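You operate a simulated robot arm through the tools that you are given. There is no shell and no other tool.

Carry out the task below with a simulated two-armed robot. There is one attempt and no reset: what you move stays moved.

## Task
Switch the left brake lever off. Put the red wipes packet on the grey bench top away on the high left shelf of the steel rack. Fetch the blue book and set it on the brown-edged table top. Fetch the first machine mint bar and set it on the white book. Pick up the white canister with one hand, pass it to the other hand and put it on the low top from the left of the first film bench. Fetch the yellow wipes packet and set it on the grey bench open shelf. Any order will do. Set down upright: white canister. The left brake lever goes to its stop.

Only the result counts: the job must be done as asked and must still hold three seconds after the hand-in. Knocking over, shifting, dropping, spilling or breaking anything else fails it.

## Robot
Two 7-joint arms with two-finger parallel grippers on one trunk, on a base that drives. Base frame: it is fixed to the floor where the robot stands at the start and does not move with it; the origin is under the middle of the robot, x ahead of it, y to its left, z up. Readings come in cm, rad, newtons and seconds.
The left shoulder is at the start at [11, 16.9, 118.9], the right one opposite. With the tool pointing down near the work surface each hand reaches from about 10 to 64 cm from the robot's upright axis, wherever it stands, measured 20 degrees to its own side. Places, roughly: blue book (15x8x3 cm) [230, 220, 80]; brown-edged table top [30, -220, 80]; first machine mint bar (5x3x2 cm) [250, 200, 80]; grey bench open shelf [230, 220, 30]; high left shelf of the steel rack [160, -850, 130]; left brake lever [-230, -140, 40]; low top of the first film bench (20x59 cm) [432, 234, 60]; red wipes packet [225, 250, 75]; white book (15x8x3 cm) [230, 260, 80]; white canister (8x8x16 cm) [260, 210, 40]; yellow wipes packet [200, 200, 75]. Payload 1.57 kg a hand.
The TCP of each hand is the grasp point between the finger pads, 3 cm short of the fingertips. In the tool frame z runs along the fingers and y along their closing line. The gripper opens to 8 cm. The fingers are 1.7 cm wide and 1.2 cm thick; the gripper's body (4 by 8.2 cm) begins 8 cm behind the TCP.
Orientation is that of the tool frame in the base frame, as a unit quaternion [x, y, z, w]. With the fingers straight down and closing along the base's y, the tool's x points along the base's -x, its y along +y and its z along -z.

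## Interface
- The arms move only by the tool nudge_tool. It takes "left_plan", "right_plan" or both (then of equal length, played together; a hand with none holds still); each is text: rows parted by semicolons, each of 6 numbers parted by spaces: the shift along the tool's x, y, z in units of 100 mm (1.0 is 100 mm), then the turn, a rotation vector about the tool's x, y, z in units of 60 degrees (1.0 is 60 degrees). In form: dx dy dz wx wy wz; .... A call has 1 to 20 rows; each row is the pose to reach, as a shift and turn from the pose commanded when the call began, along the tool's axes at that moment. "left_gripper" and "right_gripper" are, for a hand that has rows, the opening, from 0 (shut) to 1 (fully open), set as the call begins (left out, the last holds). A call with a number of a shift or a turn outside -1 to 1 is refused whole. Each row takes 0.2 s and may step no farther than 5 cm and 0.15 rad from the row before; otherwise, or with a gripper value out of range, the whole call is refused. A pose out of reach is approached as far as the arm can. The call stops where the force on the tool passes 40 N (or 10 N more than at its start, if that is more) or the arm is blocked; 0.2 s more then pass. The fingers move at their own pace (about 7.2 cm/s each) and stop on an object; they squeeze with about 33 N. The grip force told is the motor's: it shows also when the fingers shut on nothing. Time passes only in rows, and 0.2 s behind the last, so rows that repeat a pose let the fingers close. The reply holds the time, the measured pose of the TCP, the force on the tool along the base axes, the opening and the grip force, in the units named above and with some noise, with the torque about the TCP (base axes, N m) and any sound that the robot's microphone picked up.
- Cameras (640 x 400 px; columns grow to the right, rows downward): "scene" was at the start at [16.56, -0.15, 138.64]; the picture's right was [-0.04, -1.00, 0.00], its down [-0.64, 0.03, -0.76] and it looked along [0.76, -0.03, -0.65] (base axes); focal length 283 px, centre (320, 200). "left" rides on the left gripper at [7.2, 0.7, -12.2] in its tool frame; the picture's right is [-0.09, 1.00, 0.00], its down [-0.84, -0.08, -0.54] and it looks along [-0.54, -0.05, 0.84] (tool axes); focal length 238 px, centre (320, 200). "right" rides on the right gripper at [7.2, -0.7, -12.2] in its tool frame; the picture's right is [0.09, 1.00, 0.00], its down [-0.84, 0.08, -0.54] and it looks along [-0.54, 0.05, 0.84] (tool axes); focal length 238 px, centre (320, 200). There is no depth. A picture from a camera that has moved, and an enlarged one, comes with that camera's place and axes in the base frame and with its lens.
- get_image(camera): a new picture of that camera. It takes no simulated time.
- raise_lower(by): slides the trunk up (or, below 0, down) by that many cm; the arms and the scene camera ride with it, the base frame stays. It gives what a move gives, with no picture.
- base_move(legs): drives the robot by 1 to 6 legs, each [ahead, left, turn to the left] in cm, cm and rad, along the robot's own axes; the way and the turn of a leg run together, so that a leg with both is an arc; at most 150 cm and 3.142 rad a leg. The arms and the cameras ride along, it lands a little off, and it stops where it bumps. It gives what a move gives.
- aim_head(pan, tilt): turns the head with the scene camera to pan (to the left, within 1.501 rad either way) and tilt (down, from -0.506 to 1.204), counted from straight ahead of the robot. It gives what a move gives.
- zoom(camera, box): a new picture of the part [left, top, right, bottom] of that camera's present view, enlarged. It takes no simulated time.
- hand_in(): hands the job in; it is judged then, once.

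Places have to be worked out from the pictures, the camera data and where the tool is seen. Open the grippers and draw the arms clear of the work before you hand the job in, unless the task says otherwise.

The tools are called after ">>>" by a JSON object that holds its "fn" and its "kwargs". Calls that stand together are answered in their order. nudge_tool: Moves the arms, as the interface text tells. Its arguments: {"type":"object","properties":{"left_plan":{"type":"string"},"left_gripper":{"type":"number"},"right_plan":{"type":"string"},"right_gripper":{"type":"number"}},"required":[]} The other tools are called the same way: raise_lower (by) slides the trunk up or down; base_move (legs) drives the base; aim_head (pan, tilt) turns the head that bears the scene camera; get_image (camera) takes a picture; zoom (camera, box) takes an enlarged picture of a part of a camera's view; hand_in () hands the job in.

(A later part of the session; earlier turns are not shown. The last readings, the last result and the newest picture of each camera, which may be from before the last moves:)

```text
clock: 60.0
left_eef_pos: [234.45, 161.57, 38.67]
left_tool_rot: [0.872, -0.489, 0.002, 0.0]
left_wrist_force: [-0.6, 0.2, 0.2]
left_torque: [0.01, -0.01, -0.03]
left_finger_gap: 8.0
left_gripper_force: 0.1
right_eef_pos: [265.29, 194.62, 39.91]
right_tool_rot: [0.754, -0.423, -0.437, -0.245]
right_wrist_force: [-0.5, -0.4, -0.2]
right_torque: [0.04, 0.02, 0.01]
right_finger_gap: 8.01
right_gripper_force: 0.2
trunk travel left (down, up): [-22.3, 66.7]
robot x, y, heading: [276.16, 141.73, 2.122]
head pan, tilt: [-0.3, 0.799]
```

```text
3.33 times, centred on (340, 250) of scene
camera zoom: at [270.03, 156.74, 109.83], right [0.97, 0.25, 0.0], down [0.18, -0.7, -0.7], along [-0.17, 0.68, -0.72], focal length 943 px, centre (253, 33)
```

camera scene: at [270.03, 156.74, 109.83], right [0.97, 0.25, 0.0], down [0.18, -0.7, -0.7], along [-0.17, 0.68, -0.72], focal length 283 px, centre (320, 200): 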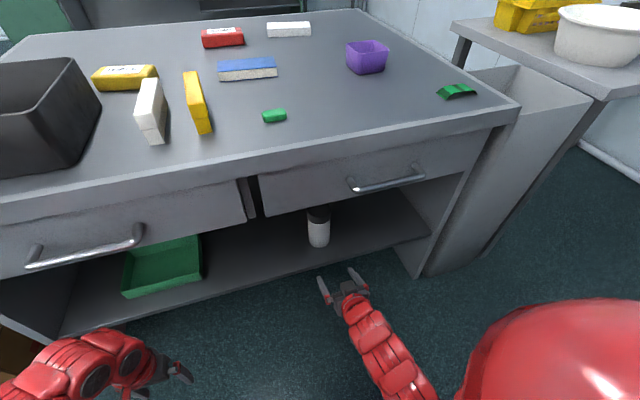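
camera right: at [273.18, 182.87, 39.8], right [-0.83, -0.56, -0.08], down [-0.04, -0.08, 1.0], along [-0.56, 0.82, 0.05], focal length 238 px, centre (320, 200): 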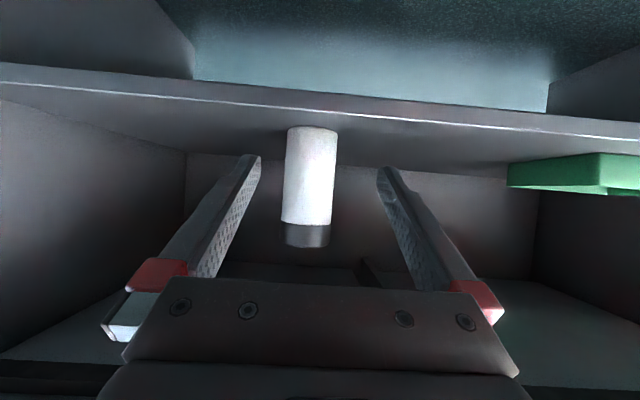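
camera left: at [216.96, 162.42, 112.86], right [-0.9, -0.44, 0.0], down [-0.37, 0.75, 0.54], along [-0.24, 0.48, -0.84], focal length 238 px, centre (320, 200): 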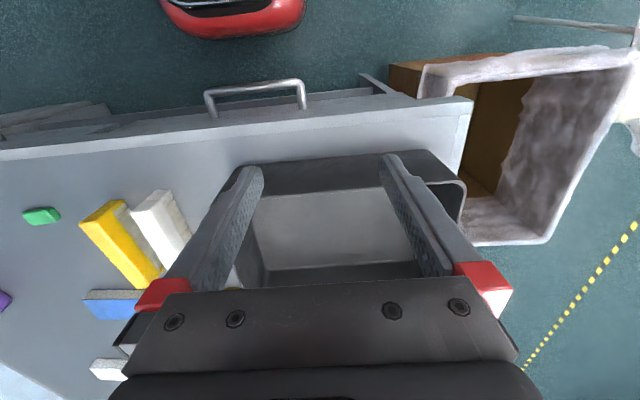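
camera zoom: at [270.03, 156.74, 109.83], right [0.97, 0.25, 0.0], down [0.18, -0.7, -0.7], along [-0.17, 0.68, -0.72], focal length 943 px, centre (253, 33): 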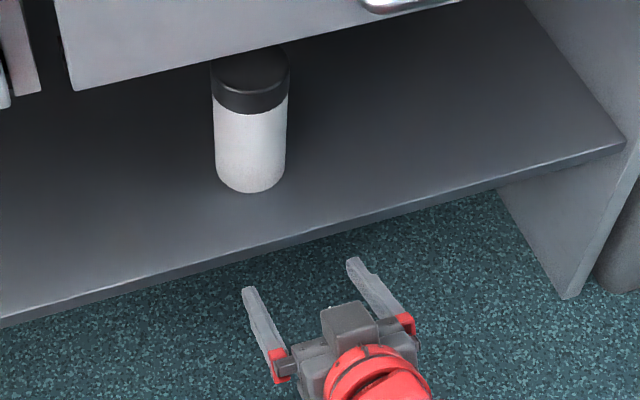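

From both cameras the canister's axis is about 18.7 cm ahead of the right TCP and 0.6 cm to its right, diameter near 6.8 cm. I drive the base 9 cm ahead so the arm needn't stretch, then check again.

>>> {"fn": "base_move", "kwargs": {"legs": [[9, 0, 0]]}}

>>> {"fn": "zoom", "kwargs": {"camera": "right", "box": [200, 80, 440, 260]}}

>>> {"fn": "get_image", "kwargs": {"camera": "scene"}}

```text
clock: 61.1
left_eef_pos: [229.71, 169.55, 38.75]
left_tool_rot: [0.872, -0.49, 0.002, 0.0]
left_wrist_force: [-0.6, 0.8, -0.1]
left_torque: [0.01, 0.01, -0.03]
left_finger_gap: 8.01
left_gripper_force: 0.2
right_eef_pos: [260.8, 202.28, 39.98]
right_tool_rot: [0.754, -0.426, -0.435, -0.246]
right_wrist_force: [0.1, -0.5, 0.1]
right_torque: [-0.02, -0.02, -0.01]
right_finger_gap: 8.0
right_gripper_force: 0.1
trunk travel left (down, up): [-22.3, 66.7]
robot x, y, heading: [271.46, 150.0, 2.121]
head pan, tilt: [-0.3, 0.799]
```

```text
2.22 times, centred on (320, 170) of right
camera zoom: at [268.62, 190.62, 39.79], right [-0.83, -0.56, -0.08], down [-0.04, -0.08, 1.0], along [-0.56, 0.83, 0.05], focal length 530 px, centre (320, 267)
```

zoom: 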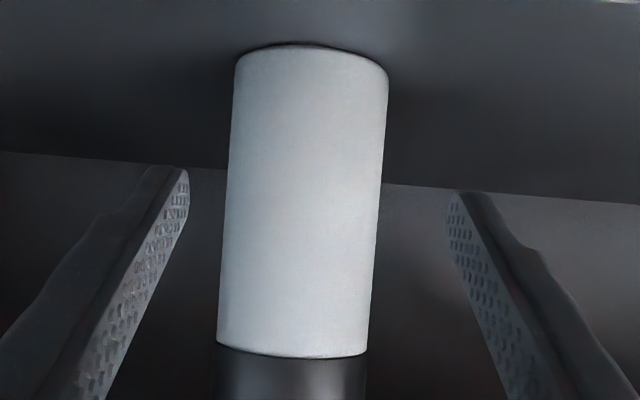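

```text
taken
camera scene: at [265.35, 164.52, 109.83], right [0.97, 0.24, 0.0], down [0.17, -0.7, -0.7], along [-0.17, 0.68, -0.72], focal length 283 px, centre (320, 200)
```

scene: 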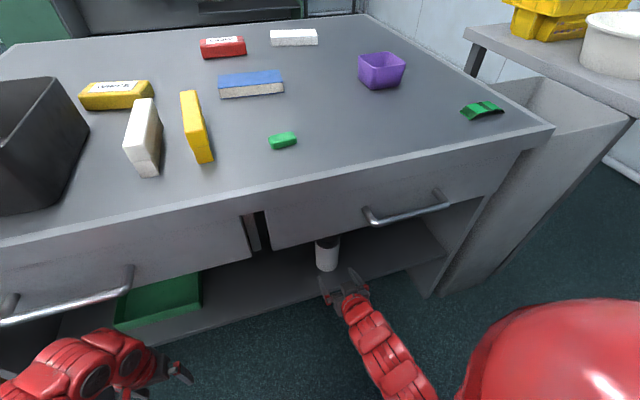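

The canister is now about 9.2 cm ahead and 0.45 cm right of the TCP. I slide the open fingers round it, keeping the hand level at z 40.

>>> {"fn": "nudge_tool", "kwargs": {"right_plan": "-0.09 -0.025 0.16 0 0 0; -0.18 -0.045 0.32 0 0 0; -0.275 -0.045 0.48 0 0 0; -0.365 -0.045 0.64 0 0 0; -0.458 -0.045 0.797 0 0 0", "right_gripper": 1}}

>>> {"fn": "get_image", "kwargs": {"camera": "right"}}

>>> {"fn": "get_image", "kwargs": {"camera": "scene"}}

```text
clock: 62.3
left_eef_pos: [229.66, 169.56, 38.76]
left_tool_rot: [0.872, -0.49, 0.001, 0.001]
left_wrist_force: [-0.6, 0.1, -0.4]
left_torque: [-0.01, 0.04, -0.03]
left_finger_gap: 7.99
left_gripper_force: 0.0
right_eef_pos: [256.28, 210.26, 39.93]
right_tool_rot: [0.755, -0.424, -0.436, -0.244]
right_wrist_force: [-0.5, -0.1, -0.4]
right_torque: [0.01, 0.0, 0.01]
right_finger_gap: 7.98
right_gripper_force: 0.0
trunk travel left (down, up): [-22.3, 66.7]
robot x, y, heading: [271.31, 149.65, 2.115]
head pan, tilt: [-0.3, 0.799]
```

```text
taken
camera right: at [264.18, 198.65, 39.85], right [-0.83, -0.56, -0.08], down [-0.04, -0.08, 1.0], along [-0.56, 0.83, 0.05], focal length 238 px, centre (320, 200)
```

right: 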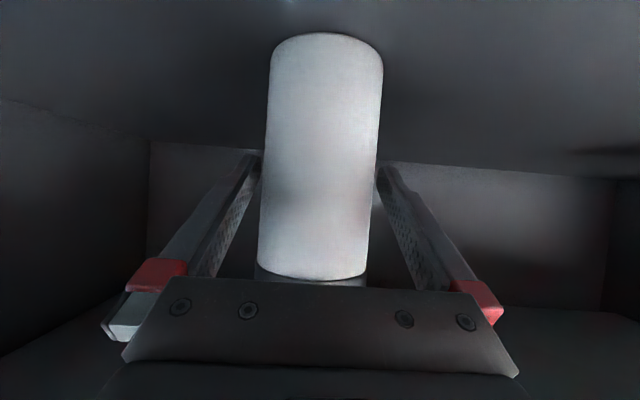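

```text
taken
camera scene: at [265.36, 164.51, 109.83], right [0.97, 0.24, 0.0], down [0.17, -0.7, -0.7], along [-0.17, 0.68, -0.72], focal length 283 px, centre (320, 200)
```

scene: 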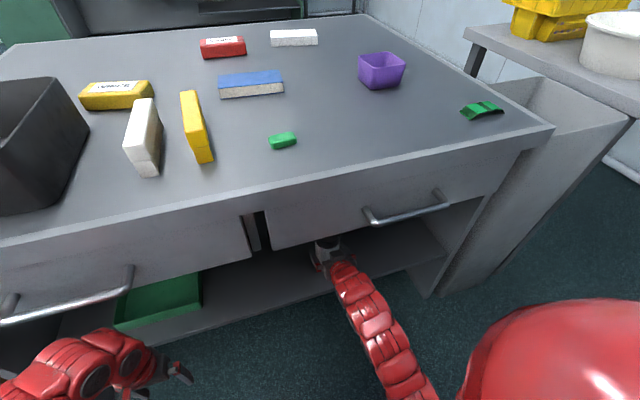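

The fingers straddle the canister at mid-height and the axis is at the TCP. I close the right gripper.

>>> {"fn": "nudge_tool", "kwargs": {"right_plan": "0 0 0 0 0 0; 0 0 0 0 0 0; 0 0 0 0 0 0; 0 0 0 0 0 0", "right_gripper": 0}}

```text
clock: 63.3
left_eef_pos: [229.77, 169.62, 38.69]
left_tool_rot: [0.872, -0.49, 0.001, 0.0]
left_wrist_force: [0.2, -0.5, 0.1]
left_torque: [-0.04, 0.0, 0.01]
left_finger_gap: 7.98
left_gripper_force: 0.0
right_eef_pos: [256.3, 210.32, 39.95]
right_tool_rot: [0.754, -0.425, -0.436, -0.246]
right_wrist_force: [-0.4, 0.6, 1.1]
right_torque: [0.05, -0.04, 0.0]
right_finger_gap: 7.11
right_gripper_force: 32.9
trunk travel left (down, up): [-22.3, 66.7]
robot x, y, heading: [271.47, 149.68, 2.12]
head pan, tilt: [-0.3, 0.799]
```

Gripped at 7.1 cm. I lift it 4 cm (lid still well under the drawers) and check the load.

>>> {"fn": "nudge_tool", "kwargs": {"right_plan": "-0.1 0 -0.06 0 0 0; -0.2 0 -0.12 0 0 0; -0.346 0 -0.198 0 0 0; -0.346 0 -0.198 0 0 0"}}

>>> {"fn": "get_image", "kwargs": {"camera": "right"}}

```text
clock: 64.3
left_eef_pos: [229.79, 169.52, 38.74]
left_tool_rot: [0.872, -0.489, 0.002, 0.001]
left_wrist_force: [0.5, -0.2, 0.4]
left_torque: [-0.01, -0.04, -0.01]
left_finger_gap: 7.99
left_gripper_force: 0.1
right_eef_pos: [256.31, 210.32, 43.97]
right_tool_rot: [0.754, -0.425, -0.436, -0.246]
right_wrist_force: [-0.3, -0.1, -3.1]
right_torque: [0.0, -0.01, 0.0]
right_finger_gap: 7.06
right_gripper_force: 33.1
trunk travel left (down, up): [-22.3, 66.7]
robot x, y, heading: [271.59, 149.17, 2.114]
head pan, tilt: [-0.3, 0.799]
```

```text
taken
camera right: at [264.23, 198.66, 43.86], right [-0.83, -0.56, -0.08], down [-0.04, -0.08, 1.0], along [-0.56, 0.83, 0.05], focal length 238 px, centre (320, 200)
```

right: 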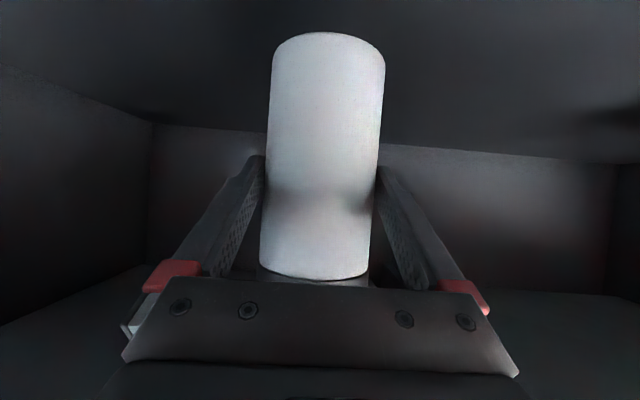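

The canister hangs free (about 3 N). Before backing out I look right-behind at the reels on the floor.

>>> {"fn": "aim_head", "kwargs": {"pan": -1.5, "tilt": 0.6}}

>>> {"fn": "get_image", "kwargs": {"camera": "scene"}}

>>> {"fn": "aim_head", "kwargs": {"pan": 1.5, "tilt": 0.6}}

>>> {"fn": "get_image", "kwargs": {"camera": "scene"}}

```text
clock: 65.7
left_eef_pos: [229.66, 169.59, 38.7]
left_tool_rot: [0.872, -0.49, 0.001, 0.001]
left_wrist_force: [-0.2, 0.0, -0.3]
left_torque: [0.02, -0.01, 0.0]
left_finger_gap: 7.99
left_gripper_force: 0.1
right_eef_pos: [256.35, 210.28, 43.92]
right_tool_rot: [0.754, -0.425, -0.436, -0.246]
right_wrist_force: [1.1, -0.1, -2.7]
right_torque: [-0.04, -0.04, 0.0]
right_finger_gap: 7.06
right_gripper_force: 33.3
trunk travel left (down, up): [-22.3, 66.7]
robot x, y, heading: [271.39, 149.83, 2.122]
head pan, tilt: [-1.499, 0.6]
```

```text
taken
camera scene: at [274.52, 161.83, 111.51], right [0.58, -0.81, 0.0], down [-0.46, -0.33, -0.82], along [0.67, 0.48, -0.57], focal length 283 px, centre (320, 200)
```

scene: 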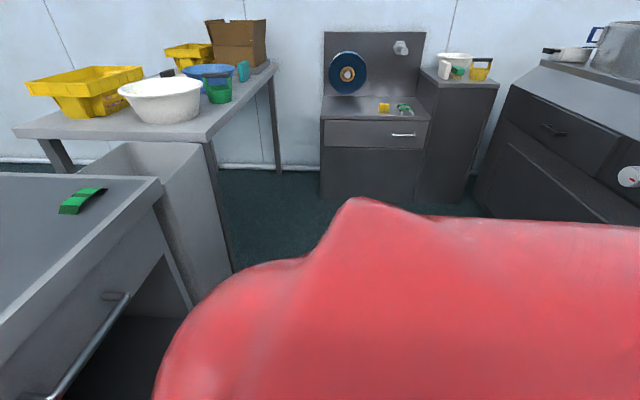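

```text
clock: 68.3
left_eef_pos: [229.8, 169.66, 38.65]
left_tool_rot: [0.872, -0.49, 0.002, 0.001]
left_wrist_force: [0.9, -0.5, -1.0]
left_torque: [-0.01, -0.02, 0.0]
left_finger_gap: 8.01
left_gripper_force: 0.2
right_eef_pos: [256.3, 210.3, 43.86]
right_tool_rot: [0.754, -0.425, -0.436, -0.246]
right_wrist_force: [-0.2, 0.1, -2.8]
right_torque: [-0.08, -0.01, 0.01]
right_finger_gap: 7.07
right_gripper_force: 33.8
trunk travel left (down, up): [-22.3, 66.7]
robot x, y, heading: [271.41, 149.44, 2.115]
head pan, tilt: [1.499, 0.6]
```

```text
taken
camera scene: at [259.45, 152.68, 111.52], right [-0.46, 0.89, 0.0], down [0.5, 0.26, -0.83], along [-0.73, -0.38, -0.56], focal length 283 px, centre (320, 200)
```

scene: 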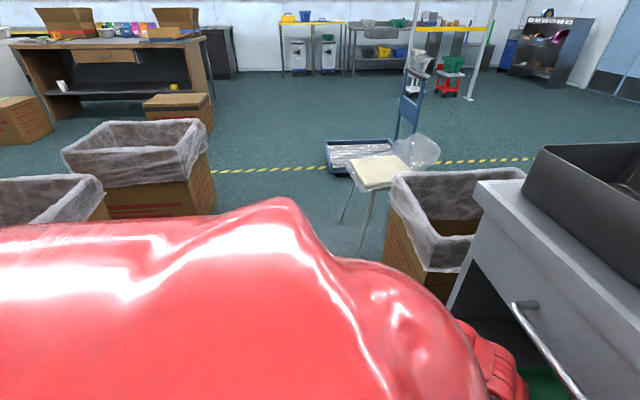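

Behind me there is room for about 16 cm before the reels get near. I back out straight, then draw the hand in a bit more and raise the trunk.

>>> {"fn": "base_move", "kwargs": {"legs": [[-16, 0, 0]]}}

>>> {"fn": "nudge_tool", "kwargs": {"right_plan": "0.1 0 -0.173 0 0 0; 0.2 0 -0.346 0 0 0; 0.3 0 -0.52 0 0 0; 0.4 0 -0.69 0 0 0; 0.498 0 -0.866 0 0 0"}}

>>> {"fn": "aim_head", "kwargs": {"pan": -0.2, "tilt": 0.8}}

>>> {"fn": "get_image", "kwargs": {"camera": "scene"}}

```text
clock: 69.7
left_eef_pos: [238.02, 155.97, 38.7]
left_tool_rot: [0.871, -0.491, 0.001, 0.002]
left_wrist_force: [-0.9, -0.1, 0.1]
left_torque: [0.0, -0.01, 0.0]
left_finger_gap: 8.0
left_gripper_force: 0.2
right_eef_pos: [264.74, 196.73, 43.93]
right_tool_rot: [0.754, -0.425, -0.437, -0.245]
right_wrist_force: [0.2, 0.3, -2.7]
right_torque: [-0.02, -0.02, -0.03]
right_finger_gap: 7.07
right_gripper_force: 33.3
trunk travel left (down, up): [-22.3, 66.7]
robot x, y, heading: [279.7, 135.99, 2.115]
head pan, tilt: [1.499, 0.6]
```

```text
clock: 70.9
left_eef_pos: [238.14, 155.89, 38.72]
left_tool_rot: [0.871, -0.491, 0.001, 0.001]
left_wrist_force: [0.1, 0.1, 0.2]
left_torque: [0.01, 0.04, 0.01]
left_finger_gap: 7.98
left_gripper_force: 0.1
right_eef_pos: [268.96, 190.69, 41.23]
right_tool_rot: [0.754, -0.425, -0.436, -0.245]
right_wrist_force: [-0.5, 0.2, -2.5]
right_torque: [-0.04, 0.01, 0.0]
right_finger_gap: 7.1
right_gripper_force: 32.8
right hand out of reach, approached as far as the arm can: row 3, 4, 5
trunk travel left (down, up): [-22.3, 66.7]
robot x, y, heading: [279.84, 135.91, 2.112]
head pan, tilt: [1.499, 0.6]
```

```text
clock: 72.6
left_eef_pos: [238.01, 155.96, 38.72]
left_tool_rot: [0.871, -0.491, 0.002, 0.001]
left_wrist_force: [0.1, -1.3, 0.1]
left_torque: [-0.01, 0.02, 0.01]
left_finger_gap: 8.02
left_gripper_force: 0.1
right_eef_pos: [268.85, 190.8, 41.1]
right_tool_rot: [0.754, -0.425, -0.435, -0.246]
right_wrist_force: [0.5, 0.2, -2.1]
right_torque: [-0.02, -0.02, -0.01]
right_finger_gap: 7.1
right_gripper_force: 33.1
trunk travel left (down, up): [-22.3, 66.7]
robot x, y, heading: [279.36, 136.03, 2.113]
head pan, tilt: [-0.201, 0.799]
```

```text
taken
camera scene: at [272.89, 150.64, 109.83], right [0.94, 0.34, 0.0], down [0.24, -0.68, -0.7], along [-0.24, 0.66, -0.72], focal length 283 px, centre (320, 200)
```

scene: 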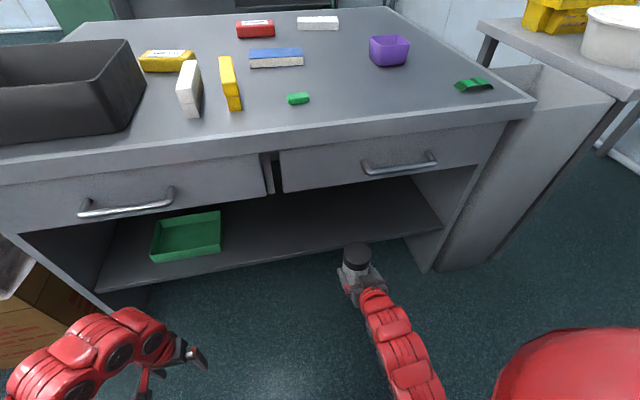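

The canister is out of the shelf, upright in the right hand. I back 6 cm more, raise the trunk 25 cm, and look along the way to the film bench.

>>> {"fn": "base_move", "kwargs": {"legs": [[-6, 0, 0]]}}

>>> {"fn": "raise_lower", "kwargs": {"by": 28}}

>>> {"fn": "aim_head", "kwargs": {"pan": -1.4, "tilt": 0.75}}

>>> {"fn": "get_image", "kwargs": {"camera": "scene"}}

```text
clock: 73.6
left_eef_pos: [241.22, 150.75, 38.72]
left_tool_rot: [0.871, -0.491, 0.001, 0.001]
left_wrist_force: [-0.3, 0.7, -0.2]
left_torque: [0.01, 0.02, 0.01]
left_finger_gap: 8.0
left_gripper_force: 0.2
right_eef_pos: [271.99, 185.54, 41.16]
right_tool_rot: [0.754, -0.426, -0.435, -0.247]
right_wrist_force: [0.1, 0.0, -3.3]
right_torque: [-0.02, -0.01, 0.03]
right_finger_gap: 7.1
right_gripper_force: 32.6
trunk travel left (down, up): [-22.3, 66.7]
robot x, y, heading: [282.83, 130.61, 2.112]
head pan, tilt: [-0.201, 0.799]
```

```text
clock: 76.4
left_eef_pos: [241.26, 150.88, 66.7]
left_tool_rot: [0.871, -0.491, 0.001, 0.0]
left_wrist_force: [0.3, -0.4, -0.4]
left_torque: [0.0, -0.02, -0.04]
left_finger_gap: 7.99
left_gripper_force: 0.1
right_eef_pos: [271.94, 185.57, 69.17]
right_tool_rot: [0.754, -0.426, -0.436, -0.246]
right_wrist_force: [0.1, 0.3, -3.4]
right_torque: [-0.03, -0.03, 0.02]
right_finger_gap: 7.1
right_gripper_force: 32.9
trunk travel left (down, up): [-50.3, 38.7]
robot x, y, heading: [282.95, 130.51, 2.116]
head pan, tilt: [-0.201, 0.799]
```

```text
clock: 77.8
left_eef_pos: [241.13, 150.8, 66.77]
left_tool_rot: [0.871, -0.491, 0.002, 0.001]
left_wrist_force: [-0.3, -0.4, 0.0]
left_torque: [-0.02, 0.03, 0.0]
left_finger_gap: 8.01
left_gripper_force: 0.0
right_eef_pos: [271.94, 185.59, 69.15]
right_tool_rot: [0.754, -0.427, -0.435, -0.246]
right_wrist_force: [-0.1, 0.0, -3.2]
right_torque: [-0.04, 0.03, 0.01]
right_finger_gap: 7.1
right_gripper_force: 33.5
trunk travel left (down, up): [-50.3, 38.7]
robot x, y, heading: [282.78, 130.94, 2.115]
head pan, tilt: [-1.4, 0.75]
```

```text
taken
camera scene: at [284.97, 143.35, 138.23], right [0.66, -0.75, 0.0], down [-0.51, -0.45, -0.73], along [0.55, 0.48, -0.68], focal length 283 px, centre (320, 200)
```

scene: 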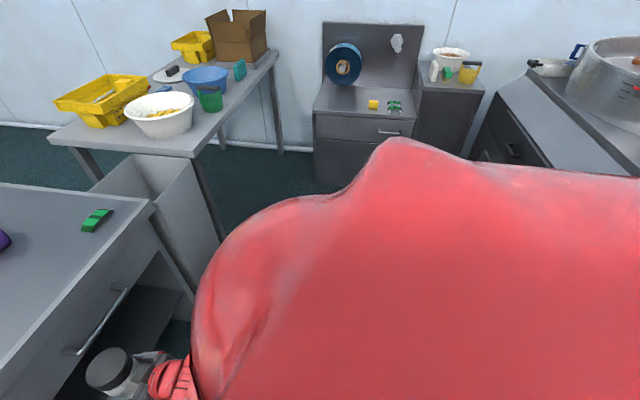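

For the pass I'll lower the right hand and bring it toward the middle, so the left hand (tool down) can take the lid end from above. First the right hand goes 15 cm down and 12 cm to the left.

>>> {"fn": "nudge_tool", "kwargs": {"right_plan": "0.16 0.15 0.093 0 0 0; 0.325 0.3 0.186 0 0 0; 0.487 0.45 0.279 0 0 0; 0.65 0.6 0.371 0 0 0"}}

>>> {"fn": "nudge_tool", "kwargs": {"right_plan": "0.16 0.15 0.093 0 0 0; 0.325 0.3 0.186 0 0 0; 0.487 0.45 0.279 0 0 0; 0.65 0.6 0.371 0 0 0"}}

>>> {"fn": "aim_head", "kwargs": {"pan": 0.1, "tilt": 1.0}}

>>> {"fn": "get_image", "kwargs": {"camera": "scene"}}

```text
clock: 78.8
left_eef_pos: [241.06, 150.8, 66.59]
left_tool_rot: [0.871, -0.491, 0.002, 0.001]
left_wrist_force: [0.4, 0.0, 0.6]
left_torque: [0.0, 0.03, 0.02]
left_finger_gap: 8.01
left_gripper_force: 0.1
right_eef_pos: [266.67, 182.37, 61.72]
right_tool_rot: [0.754, -0.426, -0.435, -0.246]
right_wrist_force: [-0.7, 0.1, -2.1]
right_torque: [-0.02, -0.01, 0.0]
right_finger_gap: 7.11
right_gripper_force: 33.0
trunk travel left (down, up): [-50.3, 38.7]
robot x, y, heading: [282.78, 130.71, 2.111]
head pan, tilt: [-1.4, 0.75]
```

```text
clock: 79.8
left_eef_pos: [241.11, 150.81, 66.81]
left_tool_rot: [0.872, -0.49, 0.002, 0.0]
left_wrist_force: [0.4, -0.3, -0.3]
left_torque: [-0.02, 0.02, 0.04]
left_finger_gap: 7.99
left_gripper_force: 0.0
right_eef_pos: [261.71, 179.3, 54.23]
right_tool_rot: [0.754, -0.425, -0.436, -0.246]
right_wrist_force: [-0.6, -1.0, -2.6]
right_torque: [-0.03, 0.0, 0.05]
right_finger_gap: 7.09
right_gripper_force: 32.6
trunk travel left (down, up): [-50.3, 38.7]
robot x, y, heading: [282.4, 130.62, 2.118]
head pan, tilt: [-1.4, 0.75]
```

```text
clock: 81.4
left_eef_pos: [241.14, 150.9, 66.77]
left_tool_rot: [0.871, -0.491, 0.002, 0.001]
left_wrist_force: [-0.5, 0.3, 0.4]
left_torque: [0.0, 0.0, 0.02]
left_finger_gap: 7.99
left_gripper_force: 0.0
right_eef_pos: [261.74, 179.26, 54.24]
right_tool_rot: [0.754, -0.426, -0.435, -0.245]
right_wrist_force: [0.2, -0.4, -3.1]
right_torque: [0.01, -0.05, 0.03]
right_finger_gap: 7.1
right_gripper_force: 32.7
trunk travel left (down, up): [-50.3, 38.7]
robot x, y, heading: [282.68, 130.81, 2.115]
head pan, tilt: [0.099, 1.0]
```

```text
taken
camera scene: at [274.54, 143.48, 136.31], right [0.8, 0.6, 0.0], down [0.5, -0.67, -0.54], along [-0.32, 0.43, -0.84], focal length 283 px, centre (320, 200)
```

scene: 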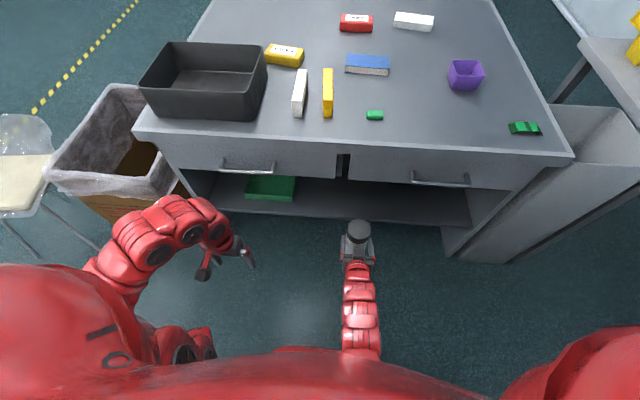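

The canister hangs at 52 cm ahead, 7 cm right, z 54. I lower it 3 cm more and bring the left hand over in steps at its present height.

>>> {"fn": "nudge_tool", "kwargs": {"right_plan": "0.13 0 0.075 0 0 0; 0.26 0 0.149 0 0 0; 0.26 0 0.149 0 0 0", "left_plan": "-0.15 -0.33 0 0 0 0; -0.3 -0.66 0 0 0 0; -0.45 -1 0 0 0 0"}}

>>> {"fn": "nudge_tool", "kwargs": {"left_plan": "-0.15 -0.33 0 0 0 0; -0.3 -0.66 0 0 0 0; -0.45 -1 0 0 0 0"}}

>>> {"fn": "get_image", "kwargs": {"camera": "scene"}}

>>> {"fn": "get_image", "kwargs": {"camera": "left"}}

```text
clock: 82.2
left_eef_pos: [247.46, 160.01, 66.88]
left_tool_rot: [0.871, -0.491, 0.001, 0.0]
left_wrist_force: [0.2, 0.1, 0.2]
left_torque: [-0.03, -0.03, -0.02]
left_finger_gap: 8.01
left_gripper_force: 0.1
right_eef_pos: [261.69, 179.2, 51.29]
right_tool_rot: [0.754, -0.426, -0.436, -0.246]
right_wrist_force: [0.3, -0.2, -3.1]
right_torque: [-0.04, 0.01, 0.01]
right_finger_gap: 7.07
right_gripper_force: 33.0
trunk travel left (down, up): [-50.3, 38.7]
robot x, y, heading: [283.18, 130.99, 2.116]
head pan, tilt: [0.099, 1.0]
```

```text
clock: 83.0
left_eef_pos: [253.78, 168.93, 66.87]
left_tool_rot: [0.871, -0.491, 0.001, 0.0]
left_wrist_force: [0.7, -0.3, 0.0]
left_torque: [0.0, 0.0, -0.01]
left_finger_gap: 7.99
left_gripper_force: 0.0
right_eef_pos: [261.7, 179.24, 51.35]
right_tool_rot: [0.754, -0.426, -0.435, -0.245]
right_wrist_force: [-0.7, -0.6, -3.5]
right_torque: [-0.06, -0.03, 0.04]
right_finger_gap: 7.08
right_gripper_force: 33.7
trunk travel left (down, up): [-50.3, 38.7]
robot x, y, heading: [283.31, 130.74, 2.116]
head pan, tilt: [0.099, 1.0]
```

```text
taken
camera scene: at [274.58, 143.55, 136.31], right [0.8, 0.6, 0.0], down [0.51, -0.67, -0.54], along [-0.32, 0.43, -0.84], focal length 283 px, centre (320, 200)
```

scene: 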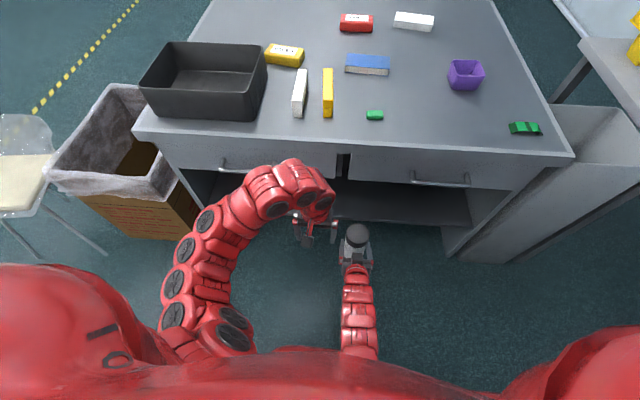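

```text
taken
camera left: at [256.84, 162.69, 79.02], right [-0.9, -0.44, 0.0], down [-0.37, 0.76, 0.54], along [-0.24, 0.49, -0.84], focal length 238 px, centre (320, 200)
```

left: 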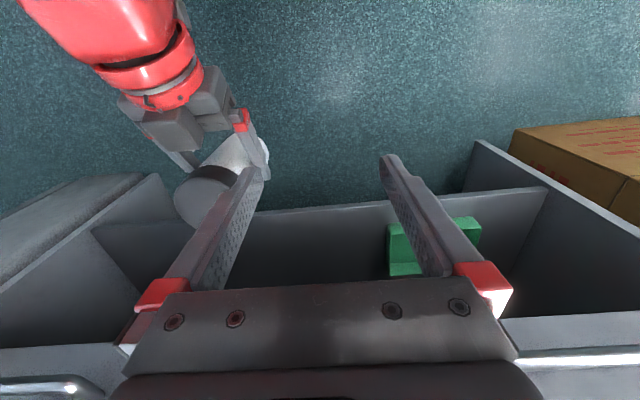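

The left hand is 12.1 cm left and 4.7 cm behind the canister, tips 4 cm above the lid. I continue most of the way and check through the left camera.

>>> {"fn": "nudge_tool", "kwargs": {"left_plan": "-0.15 -0.3 0 0 0 0; -0.3 -0.6 0 0 0 0; -0.43 -0.9 0 0 0 0; -0.43 -0.9 0 0 0 0"}}

>>> {"fn": "get_image", "kwargs": {"camera": "left"}}

>>> {"fn": "get_image", "kwargs": {"camera": "scene"}}

```text
clock: 84.0
left_eef_pos: [259.1, 177.2, 66.96]
left_tool_rot: [0.871, -0.491, 0.002, 0.001]
left_wrist_force: [-0.2, 0.4, -0.3]
left_torque: [-0.02, 0.01, -0.02]
left_finger_gap: 8.01
left_gripper_force: 0.1
right_eef_pos: [261.62, 179.23, 51.26]
right_tool_rot: [0.755, -0.425, -0.436, -0.245]
right_wrist_force: [0.2, 0.1, -4.0]
right_torque: [-0.02, -0.01, -0.03]
right_finger_gap: 7.09
right_gripper_force: 33.6
trunk travel left (down, up): [-50.3, 38.7]
robot x, y, heading: [282.82, 130.63, 2.121]
head pan, tilt: [0.099, 1.0]
```

```text
taken
camera left: at [262.21, 170.87, 79.01], right [-0.9, -0.44, 0.0], down [-0.37, 0.76, 0.54], along [-0.23, 0.49, -0.84], focal length 238 px, centre (320, 200)
```

left: 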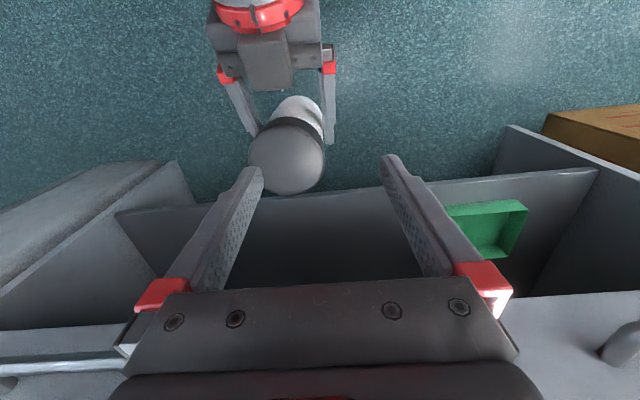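

```text
taken
camera scene: at [274.5, 143.45, 136.31], right [0.8, 0.6, 0.0], down [0.51, -0.67, -0.54], along [-0.32, 0.43, -0.84], focal length 283 px, centre (320, 200)
```

scene: 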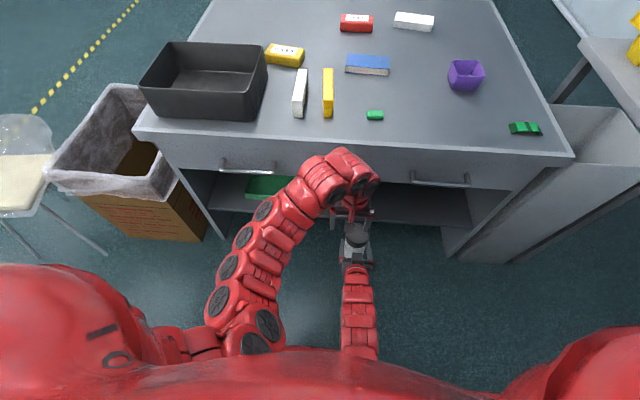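

The lid shows about 3 cm right of the left TCP line. I zoom to refine before the last sideways step.

>>> {"fn": "zoom", "kwargs": {"camera": "left", "box": [200, 60, 400, 210]}}

```text
2.67 times, centred on (300, 135) of left
camera zoom: at [262.21, 170.87, 79.01], right [-0.9, -0.44, 0.0], down [-0.37, 0.76, 0.54], along [-0.23, 0.49, -0.84], focal length 636 px, centre (373, 373)
```

zoom: 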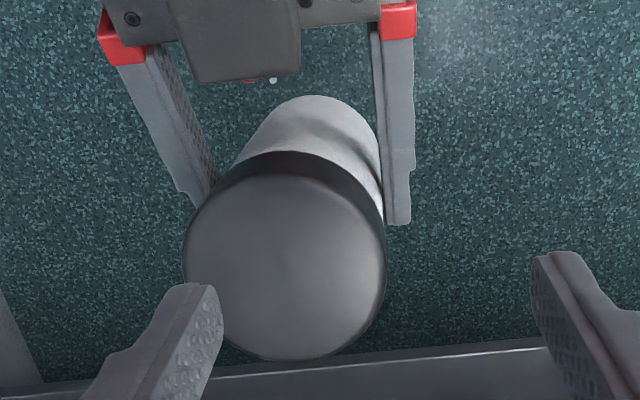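

Both estimates agree on 3.2 cm right and about 1 cm ahead. I make that step and look again.

>>> {"fn": "nudge_tool", "kwargs": {"left_plan": "-0.05 -0.16 0 0 0 0; -0.1 -0.32 0 0 0 0; -0.1 -0.32 0 0 0 0"}}

>>> {"fn": "zoom", "kwargs": {"camera": "left", "box": [200, 60, 440, 240]}}

```text
clock: 84.8
left_eef_pos: [261.23, 179.68, 66.81]
left_tool_rot: [0.871, -0.491, 0.001, 0.001]
left_wrist_force: [0.4, 0.3, -0.2]
left_torque: [0.0, 0.05, 0.0]
left_finger_gap: 7.98
left_gripper_force: 0.1
right_eef_pos: [261.77, 179.21, 51.34]
right_tool_rot: [0.754, -0.425, -0.435, -0.246]
right_wrist_force: [0.6, 0.2, -2.8]
right_torque: [-0.03, -0.04, 0.02]
right_finger_gap: 7.07
right_gripper_force: 32.7
trunk travel left (down, up): [-50.3, 38.7]
robot x, y, heading: [282.77, 131.02, 2.112]
head pan, tilt: [0.099, 1.0]
```

```text
2.22 times, centred on (320, 150) of left
camera zoom: at [264.51, 173.35, 79.03], right [-0.9, -0.44, 0.0], down [-0.37, 0.76, 0.54], along [-0.23, 0.49, -0.84], focal length 530 px, centre (320, 311)
```

zoom: 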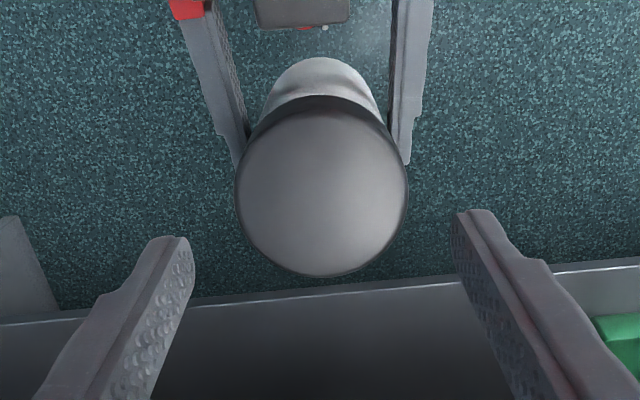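

The lid is centred between the left fingers (within 0.1 cm); its top is near z 58. I descend 7 cm first, staying above the right fingers, and re-check.

>>> {"fn": "nudge_tool", "kwargs": {"left_plan": "-0.05 -0.005 0.2 0 0 0; -0.05 -0.005 0.4 0 0 0; -0.05 -0.005 0.55 0 0 0; -0.05 -0.005 0.7 0 0 0; -0.05 -0.005 0.7 0 0 0"}}

>>> {"fn": "get_image", "kwargs": {"camera": "left"}}

>>> {"fn": "zoom", "kwargs": {"camera": "scene", "box": [280, 140, 440, 280]}}

```text
clock: 86.0
left_eef_pos: [261.2, 180.2, 59.75]
left_tool_rot: [0.871, -0.491, 0.001, 0.0]
left_wrist_force: [0.5, -0.7, 0.3]
left_torque: [0.0, -0.06, -0.02]
left_finger_gap: 7.99
left_gripper_force: 0.0
right_eef_pos: [261.8, 179.28, 51.25]
right_tool_rot: [0.754, -0.426, -0.435, -0.246]
right_wrist_force: [0.2, 0.6, -2.8]
right_torque: [-0.05, -0.01, -0.05]
right_finger_gap: 7.1
right_gripper_force: 33.3
trunk travel left (down, up): [-50.3, 38.7]
robot x, y, heading: [282.77, 130.67, 2.113]
head pan, tilt: [0.099, 1.0]
```

```text
taken
camera left: at [264.33, 173.85, 71.88], right [-0.9, -0.44, 0.0], down [-0.37, 0.76, 0.54], along [-0.23, 0.49, -0.84], focal length 238 px, centre (320, 200)
```

left: 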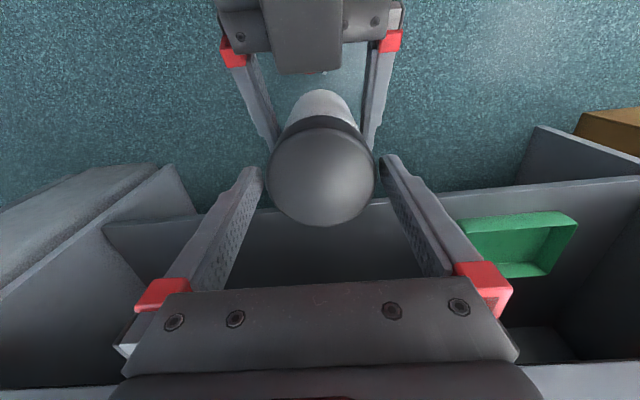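

```text
2.86 times, centred on (360, 210) of scene
camera zoom: at [274.54, 143.48, 136.31], right [0.8, 0.6, 0.0], down [0.51, -0.67, -0.54], along [-0.32, 0.43, -0.84], focal length 808 px, centre (206, 171)
```

zoom: 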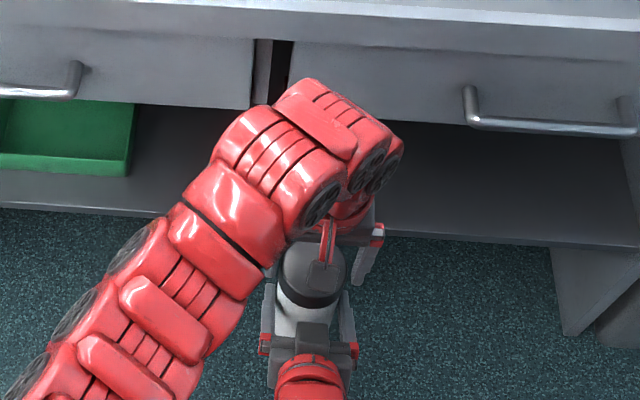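

Tips are already beside the lid with no contact. I go down 3.2 cm more and close the left gripper on the lid end.

>>> {"fn": "nudge_tool", "kwargs": {"left_plan": "0 0.008 0.1 0 0 0; 0 0.008 0.2 0 0 0; 0 0.008 0.32 0 0 0; 0 0.008 0.32 0 0 0", "left_gripper": 1}}

>>> {"fn": "get_image", "kwargs": {"camera": "left"}}

```text
clock: 87.0
left_eef_pos: [261.12, 180.01, 56.46]
left_tool_rot: [0.871, -0.491, 0.001, 0.001]
left_wrist_force: [-0.8, -0.8, -0.2]
left_torque: [-0.01, -0.03, -0.01]
left_finger_gap: 8.01
left_gripper_force: 0.1
right_eef_pos: [261.71, 179.24, 51.29]
right_tool_rot: [0.754, -0.426, -0.435, -0.246]
right_wrist_force: [0.6, -0.7, -2.0]
right_torque: [-0.05, -0.03, 0.01]
right_finger_gap: 7.07
right_gripper_force: 33.0
trunk travel left (down, up): [-50.3, 38.7]
robot x, y, heading: [282.65, 130.8, 2.115]
head pan, tilt: [0.099, 1.0]
```

```text
taken
camera left: at [264.18, 173.72, 68.59], right [-0.9, -0.44, 0.0], down [-0.37, 0.76, 0.54], along [-0.24, 0.49, -0.84], focal length 238 px, centre (320, 200)
```

left: 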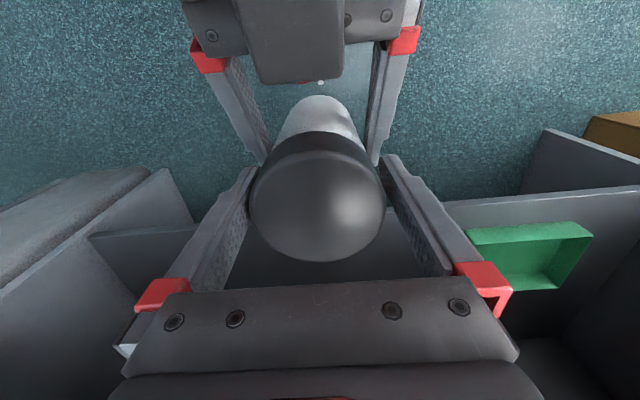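

The left fingers stand on both sides of the lid. I close the left hand.

>>> {"fn": "nudge_tool", "kwargs": {"left_plan": "0 0 0 0 0 0; 0 0 0 0 0 0; 0 0 0 0 0 0; 0 0 0 0 0 0", "left_gripper": 0}}

```text
clock: 88.0
left_eef_pos: [261.15, 180.09, 56.38]
left_tool_rot: [0.871, -0.492, 0.001, 0.0]
left_wrist_force: [7.8, 10.2, -3.7]
left_torque: [-0.04, 0.44, -0.12]
left_finger_gap: 7.14
left_gripper_force: 33.1
right_eef_pos: [261.78, 179.18, 51.27]
right_tool_rot: [0.754, -0.425, -0.436, -0.246]
right_wrist_force: [-7.2, -10.6, 4.0]
right_torque: [0.64, -0.77, 0.26]
right_finger_gap: 7.08
right_gripper_force: 32.9
trunk travel left (down, up): [-50.3, 38.7]
robot x, y, heading: [282.72, 130.58, 2.114]
head pan, tilt: [0.099, 1.0]
```

The left hand holds it too (7.14 cm). I open the right hand and draw it straight back.

>>> {"fn": "nudge_tool", "kwargs": {"right_plan": "0 0 0 0 0 0; 0 0 0 0 0 0", "right_gripper": 1}}

>>> {"fn": "get_image", "kwargs": {"camera": "left"}}

```text
clock: 88.6
left_eef_pos: [261.04, 180.02, 56.49]
left_tool_rot: [0.871, -0.492, 0.002, 0.001]
left_wrist_force: [-0.1, 0.6, -0.1]
left_torque: [0.02, 0.02, -0.01]
left_finger_gap: 7.12
left_gripper_force: 32.6
right_eef_pos: [261.72, 179.29, 51.29]
right_tool_rot: [0.754, -0.426, -0.435, -0.246]
right_wrist_force: [0.3, -0.3, 0.7]
right_torque: [0.01, -0.02, 0.01]
right_finger_gap: 7.99
right_gripper_force: 0.0
trunk travel left (down, up): [-50.3, 38.7]
robot x, y, heading: [282.51, 130.82, 2.118]
head pan, tilt: [0.099, 1.0]
```

```text
taken
camera left: at [264.17, 173.7, 68.59], right [-0.9, -0.44, 0.0], down [-0.37, 0.76, 0.54], along [-0.24, 0.49, -0.84], focal length 238 px, centre (320, 200)
```

left: 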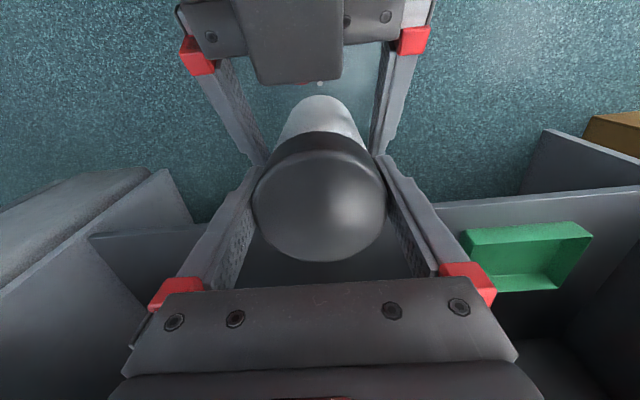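

The grip changed hands. The right hand now retreats horizontally out of the left hand's way.

>>> {"fn": "nudge_tool", "kwargs": {"right_plan": "0.1 0 -0.173 0 0 0; 0.2 0 -0.346 0 0 0; 0.3 0 -0.52 0 0 0; 0.4 0 -0.69 0 0 0; 0.498 0 -0.866 0 0 0"}}

>>> {"fn": "get_image", "kwargs": {"camera": "left"}}

>>> {"fn": "get_image", "kwargs": {"camera": "scene"}}

```text
clock: 89.8
left_eef_pos: [260.74, 180.48, 55.96]
left_tool_rot: [0.871, -0.492, 0.006, 0.002]
left_wrist_force: [-0.2, 0.6, 0.2]
left_torque: [0.01, 0.0, 0.0]
left_finger_gap: 7.14
left_gripper_force: 33.0
right_eef_pos: [266.45, 171.61, 51.18]
right_tool_rot: [0.754, -0.425, -0.437, -0.246]
right_wrist_force: [0.0, 0.3, 0.0]
right_torque: [0.01, 0.0, -0.01]
right_finger_gap: 7.98
right_gripper_force: 0.0
trunk travel left (down, up): [-50.3, 38.7]
robot x, y, heading: [282.77, 130.99, 2.114]
head pan, tilt: [0.099, 1.0]
```

```text
taken
camera left: at [263.92, 174.21, 68.04], right [-0.9, -0.44, 0.0], down [-0.37, 0.76, 0.53], along [-0.23, 0.48, -0.85], focal length 238 px, centre (320, 200)
```

left: 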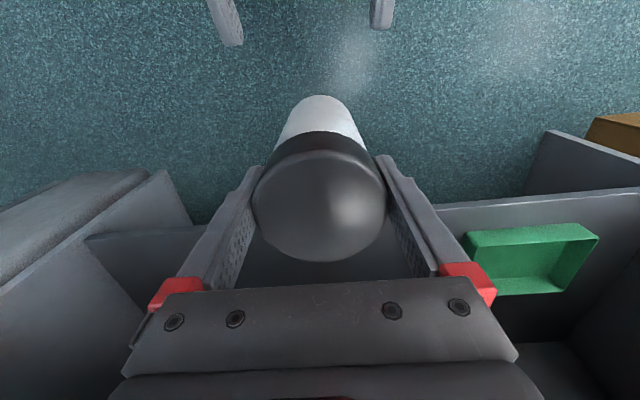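

```text
taken
camera scene: at [273.96, 144.53, 136.05], right [0.8, 0.6, 0.0], down [0.51, -0.68, -0.53], along [-0.32, 0.42, -0.85], focal length 283 px, centre (320, 200)
```

scene: 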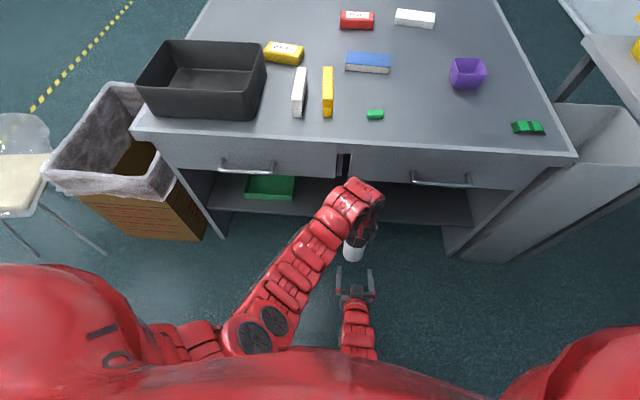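

The canister is in the left hand alone. The scene camera's pose shifted by about a centimetre, so I check that everything is steady before moving on.

>>> {"fn": "nudge_tool", "kwargs": {"right_plan": "0 0 0 0 0 0; 0 0 0 0 0 0; 0 0 0 0 0 0"}}

>>> {"fn": "get_image", "kwargs": {"camera": "scene"}}

```text
clock: 90.6
left_eef_pos: [260.72, 180.49, 55.86]
left_tool_rot: [0.871, -0.492, 0.005, 0.003]
left_wrist_force: [0.4, 0.5, 0.3]
left_torque: [0.02, 0.02, -0.03]
left_finger_gap: 7.13
left_gripper_force: 33.0
right_eef_pos: [266.54, 171.42, 51.26]
right_tool_rot: [0.754, -0.427, -0.435, -0.245]
right_wrist_force: [0.0, 0.8, -0.4]
right_torque: [-0.02, -0.01, -0.03]
right_finger_gap: 7.98
right_gripper_force: 0.1
trunk travel left (down, up): [-50.3, 38.7]
robot x, y, heading: [282.75, 130.35, 2.117]
head pan, tilt: [0.099, 1.0]
```

```text
taken
camera scene: at [273.96, 144.57, 136.11], right [0.8, 0.6, 0.0], down [0.51, -0.68, -0.53], along [-0.32, 0.42, -0.85], focal length 283 px, centre (320, 200)
```

scene: 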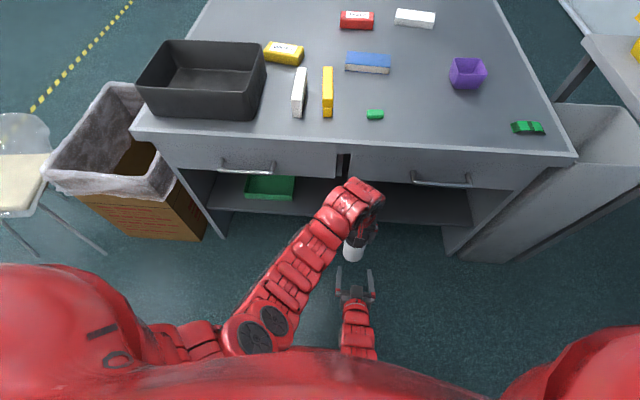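

Steady. I raise the left hand 3 cm to make sure the canister comes along.

>>> {"fn": "nudge_tool", "kwargs": {"left_plan": "0 0 -0.15 0 0 0; 0 0 -0.3 0 0 0; 0 0 -0.3 0 0 0"}}

>>> {"fn": "get_image", "kwargs": {"camera": "right"}}

>>> {"fn": "get_image", "kwargs": {"camera": "scene"}}

```text
clock: 91.4
left_eef_pos: [260.79, 180.53, 58.87]
left_tool_rot: [0.871, -0.491, 0.007, 0.003]
left_wrist_force: [-0.5, 0.7, -2.7]
left_torque: [0.01, 0.01, -0.01]
left_finger_gap: 7.13
left_gripper_force: 33.6
right_eef_pos: [266.38, 171.43, 51.17]
right_tool_rot: [0.754, -0.426, -0.435, -0.245]
right_wrist_force: [-0.2, 0.5, 0.1]
right_torque: [0.02, 0.01, -0.03]
right_finger_gap: 7.98
right_gripper_force: 0.1
trunk travel left (down, up): [-50.3, 38.7]
robot x, y, heading: [282.65, 130.85, 2.116]
head pan, tilt: [0.099, 1.0]
```

```text
taken
camera right: at [274.37, 159.72, 51.12], right [-0.83, -0.55, -0.08], down [-0.04, -0.08, 1.0], along [-0.56, 0.83, 0.05], focal length 238 px, centre (320, 200)
```

right: 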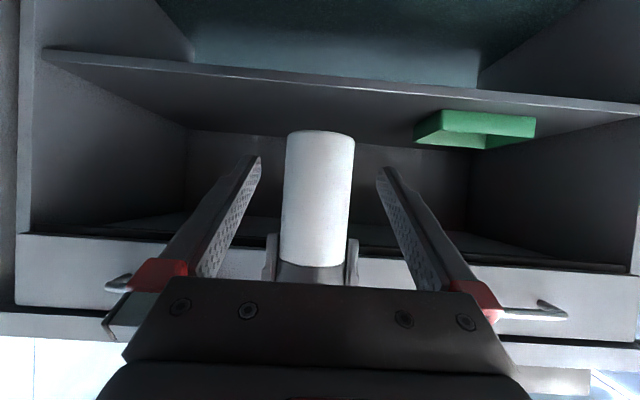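

```text
taken
camera scene: at [273.95, 144.57, 136.17], right [0.8, 0.6, 0.0], down [0.51, -0.68, -0.53], along [-0.32, 0.42, -0.85], focal length 283 px, centre (320, 200)
```

scene: 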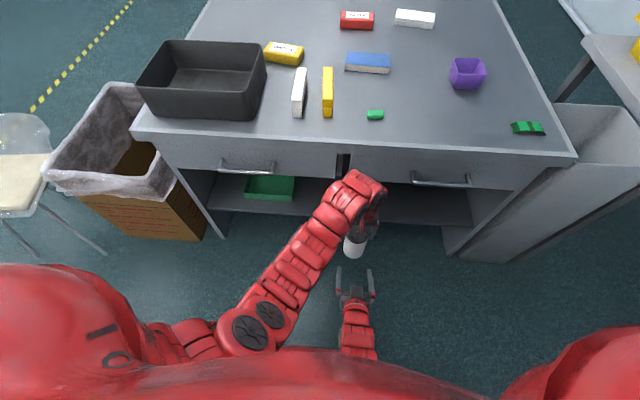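

The canister moved with the left hand (load 2.7 N). I move the free right hand 12 cm to its side, then raise the trunk for travel to the film bench.

>>> {"fn": "nudge_tool", "kwargs": {"right_plan": "0 -0.33 0 0 0 0; 0 -0.66 0 0 0 0; 0 -1 0 0 0 0"}}

>>> {"fn": "raise_lower", "kwargs": {"by": 25}}

>>> {"fn": "base_move", "kwargs": {"legs": [[0, 0, -1.5]]}}

>>> {"fn": "aim_head", "kwargs": {"pan": 0.0, "tilt": 0.6}}

>>> {"fn": "get_image", "kwargs": {"camera": "scene"}}

```text
clock: 92.2
left_eef_pos: [261.39, 179.94, 59.51]
left_tool_rot: [0.871, -0.492, -0.001, 0.0]
left_wrist_force: [-0.5, -0.6, -2.6]
left_torque: [0.0, 0.03, -0.01]
left_finger_gap: 7.13
left_gripper_force: 32.9
right_eef_pos: [275.84, 175.27, 51.19]
right_tool_rot: [0.756, -0.425, -0.435, -0.244]
right_wrist_force: [0.5, 0.4, -0.9]
right_torque: [-0.05, -0.01, 0.07]
right_finger_gap: 7.97
right_gripper_force: 0.0
trunk travel left (down, up): [-50.3, 38.7]
robot x, y, heading: [282.78, 130.58, 2.117]
head pan, tilt: [0.099, 1.0]
```

```text
clock: 94.8
left_eef_pos: [260.93, 180.03, 84.44]
left_tool_rot: [0.871, -0.492, 0.002, 0.001]
left_wrist_force: [-0.3, 1.0, -3.9]
left_torque: [-0.03, 0.02, 0.0]
left_finger_gap: 7.12
left_gripper_force: 32.8
right_eef_pos: [275.39, 175.81, 76.37]
right_tool_rot: [0.754, -0.426, -0.436, -0.245]
right_wrist_force: [-0.2, 0.3, 0.7]
right_torque: [-0.01, 0.02, 0.01]
right_finger_gap: 7.98
right_gripper_force: 0.1
trunk travel left (down, up): [-75.3, 13.7]
robot x, y, heading: [282.57, 130.76, 2.117]
head pan, tilt: [0.099, 1.0]
```

```text
clock: 98.8
left_eef_pos: [330.12, 156.72, 84.38]
left_tool_rot: [-0.308, 0.951, 0.001, -0.002]
left_wrist_force: [0.6, -0.1, -3.8]
left_torque: [-0.03, -0.01, -0.01]
left_finger_gap: 7.14
left_gripper_force: 33.2
right_eef_pos: [327.04, 142.0, 76.45]
right_tool_rot: [-0.267, 0.824, 0.154, 0.475]
right_wrist_force: [0.7, -0.5, -0.3]
right_torque: [0.0, -0.03, 0.0]
right_finger_gap: 7.96
right_gripper_force: 0.0
trunk travel left (down, up): [-75.3, 13.7]
robot x, y, heading: [282.78, 130.6, 0.632]
head pan, tilt: [0.099, 1.0]
```

```text
clock: 99.7
left_eef_pos: [330.09, 156.77, 84.31]
left_tool_rot: [-0.309, 0.951, -0.001, -0.002]
left_wrist_force: [0.4, -0.6, -2.5]
left_torque: [-0.01, 0.01, 0.05]
left_finger_gap: 7.14
left_gripper_force: 32.5
right_eef_pos: [327.09, 142.0, 76.39]
right_tool_rot: [-0.267, 0.824, 0.154, 0.476]
right_wrist_force: [0.1, 0.3, -0.1]
right_torque: [0.0, -0.03, 0.0]
right_finger_gap: 8.02
right_gripper_force: 0.1
trunk travel left (down, up): [-75.3, 13.7]
robot x, y, heading: [282.77, 130.82, 0.63]
head pan, tilt: [0.0, 0.6]
```

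```text
taken
camera scene: at [296.54, 140.96, 164.51], right [0.59, -0.81, 0.0], down [-0.46, -0.33, -0.82], along [0.67, 0.49, -0.57], focal length 283 px, centre (320, 200)
```

scene: 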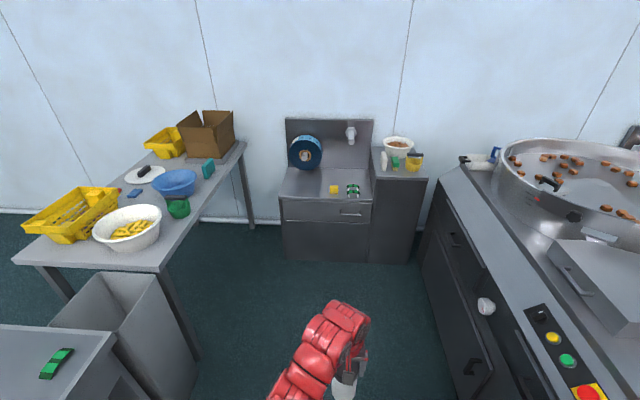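

The film bench's low top (z about 59) lies ahead with the yellow roll and green piece on its right half. I square up (turn right 0.09) and drive most of the way, bearing left toward its free left half.

>>> {"fn": "base_move", "kwargs": {"legs": [[0, 0, -0.09], [90, 25, 0]]}}

>>> {"fn": "get_image", "kwargs": {"camera": "scene"}}

```text
clock: 105.2
left_eef_pos: [398.36, 220.44, 84.51]
left_tool_rot: [-0.264, 0.965, 0.0, -0.002]
left_wrist_force: [0.6, 0.1, -2.8]
left_torque: [-0.01, 0.02, -0.08]
left_finger_gap: 7.13
left_gripper_force: 33.1
right_eef_pos: [393.82, 205.97, 76.34]
right_tool_rot: [-0.228, 0.835, 0.131, 0.483]
right_wrist_force: [-0.5, -0.8, -0.4]
right_torque: [0.0, -0.01, -0.02]
right_finger_gap: 7.98
right_gripper_force: 0.0
trunk travel left (down, up): [-75.3, 13.7]
robot x, y, heading: [348.81, 198.78, 0.535]
head pan, tilt: [0.0, 0.6]
```

```text
taken
camera scene: at [363.37, 207.9, 164.51], right [0.51, -0.86, 0.0], down [-0.49, -0.29, -0.82], along [0.71, 0.42, -0.57], focal length 283 px, centre (320, 200)
```

scene: 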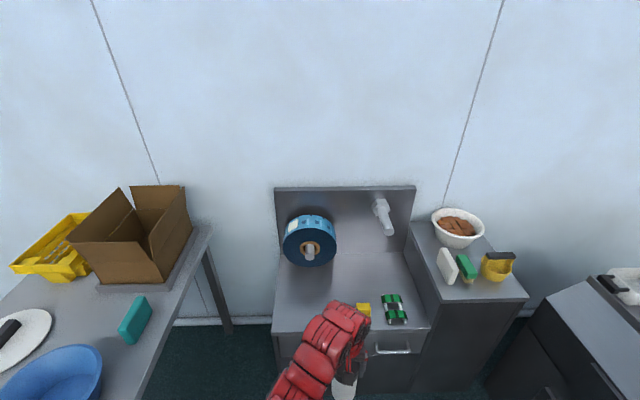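

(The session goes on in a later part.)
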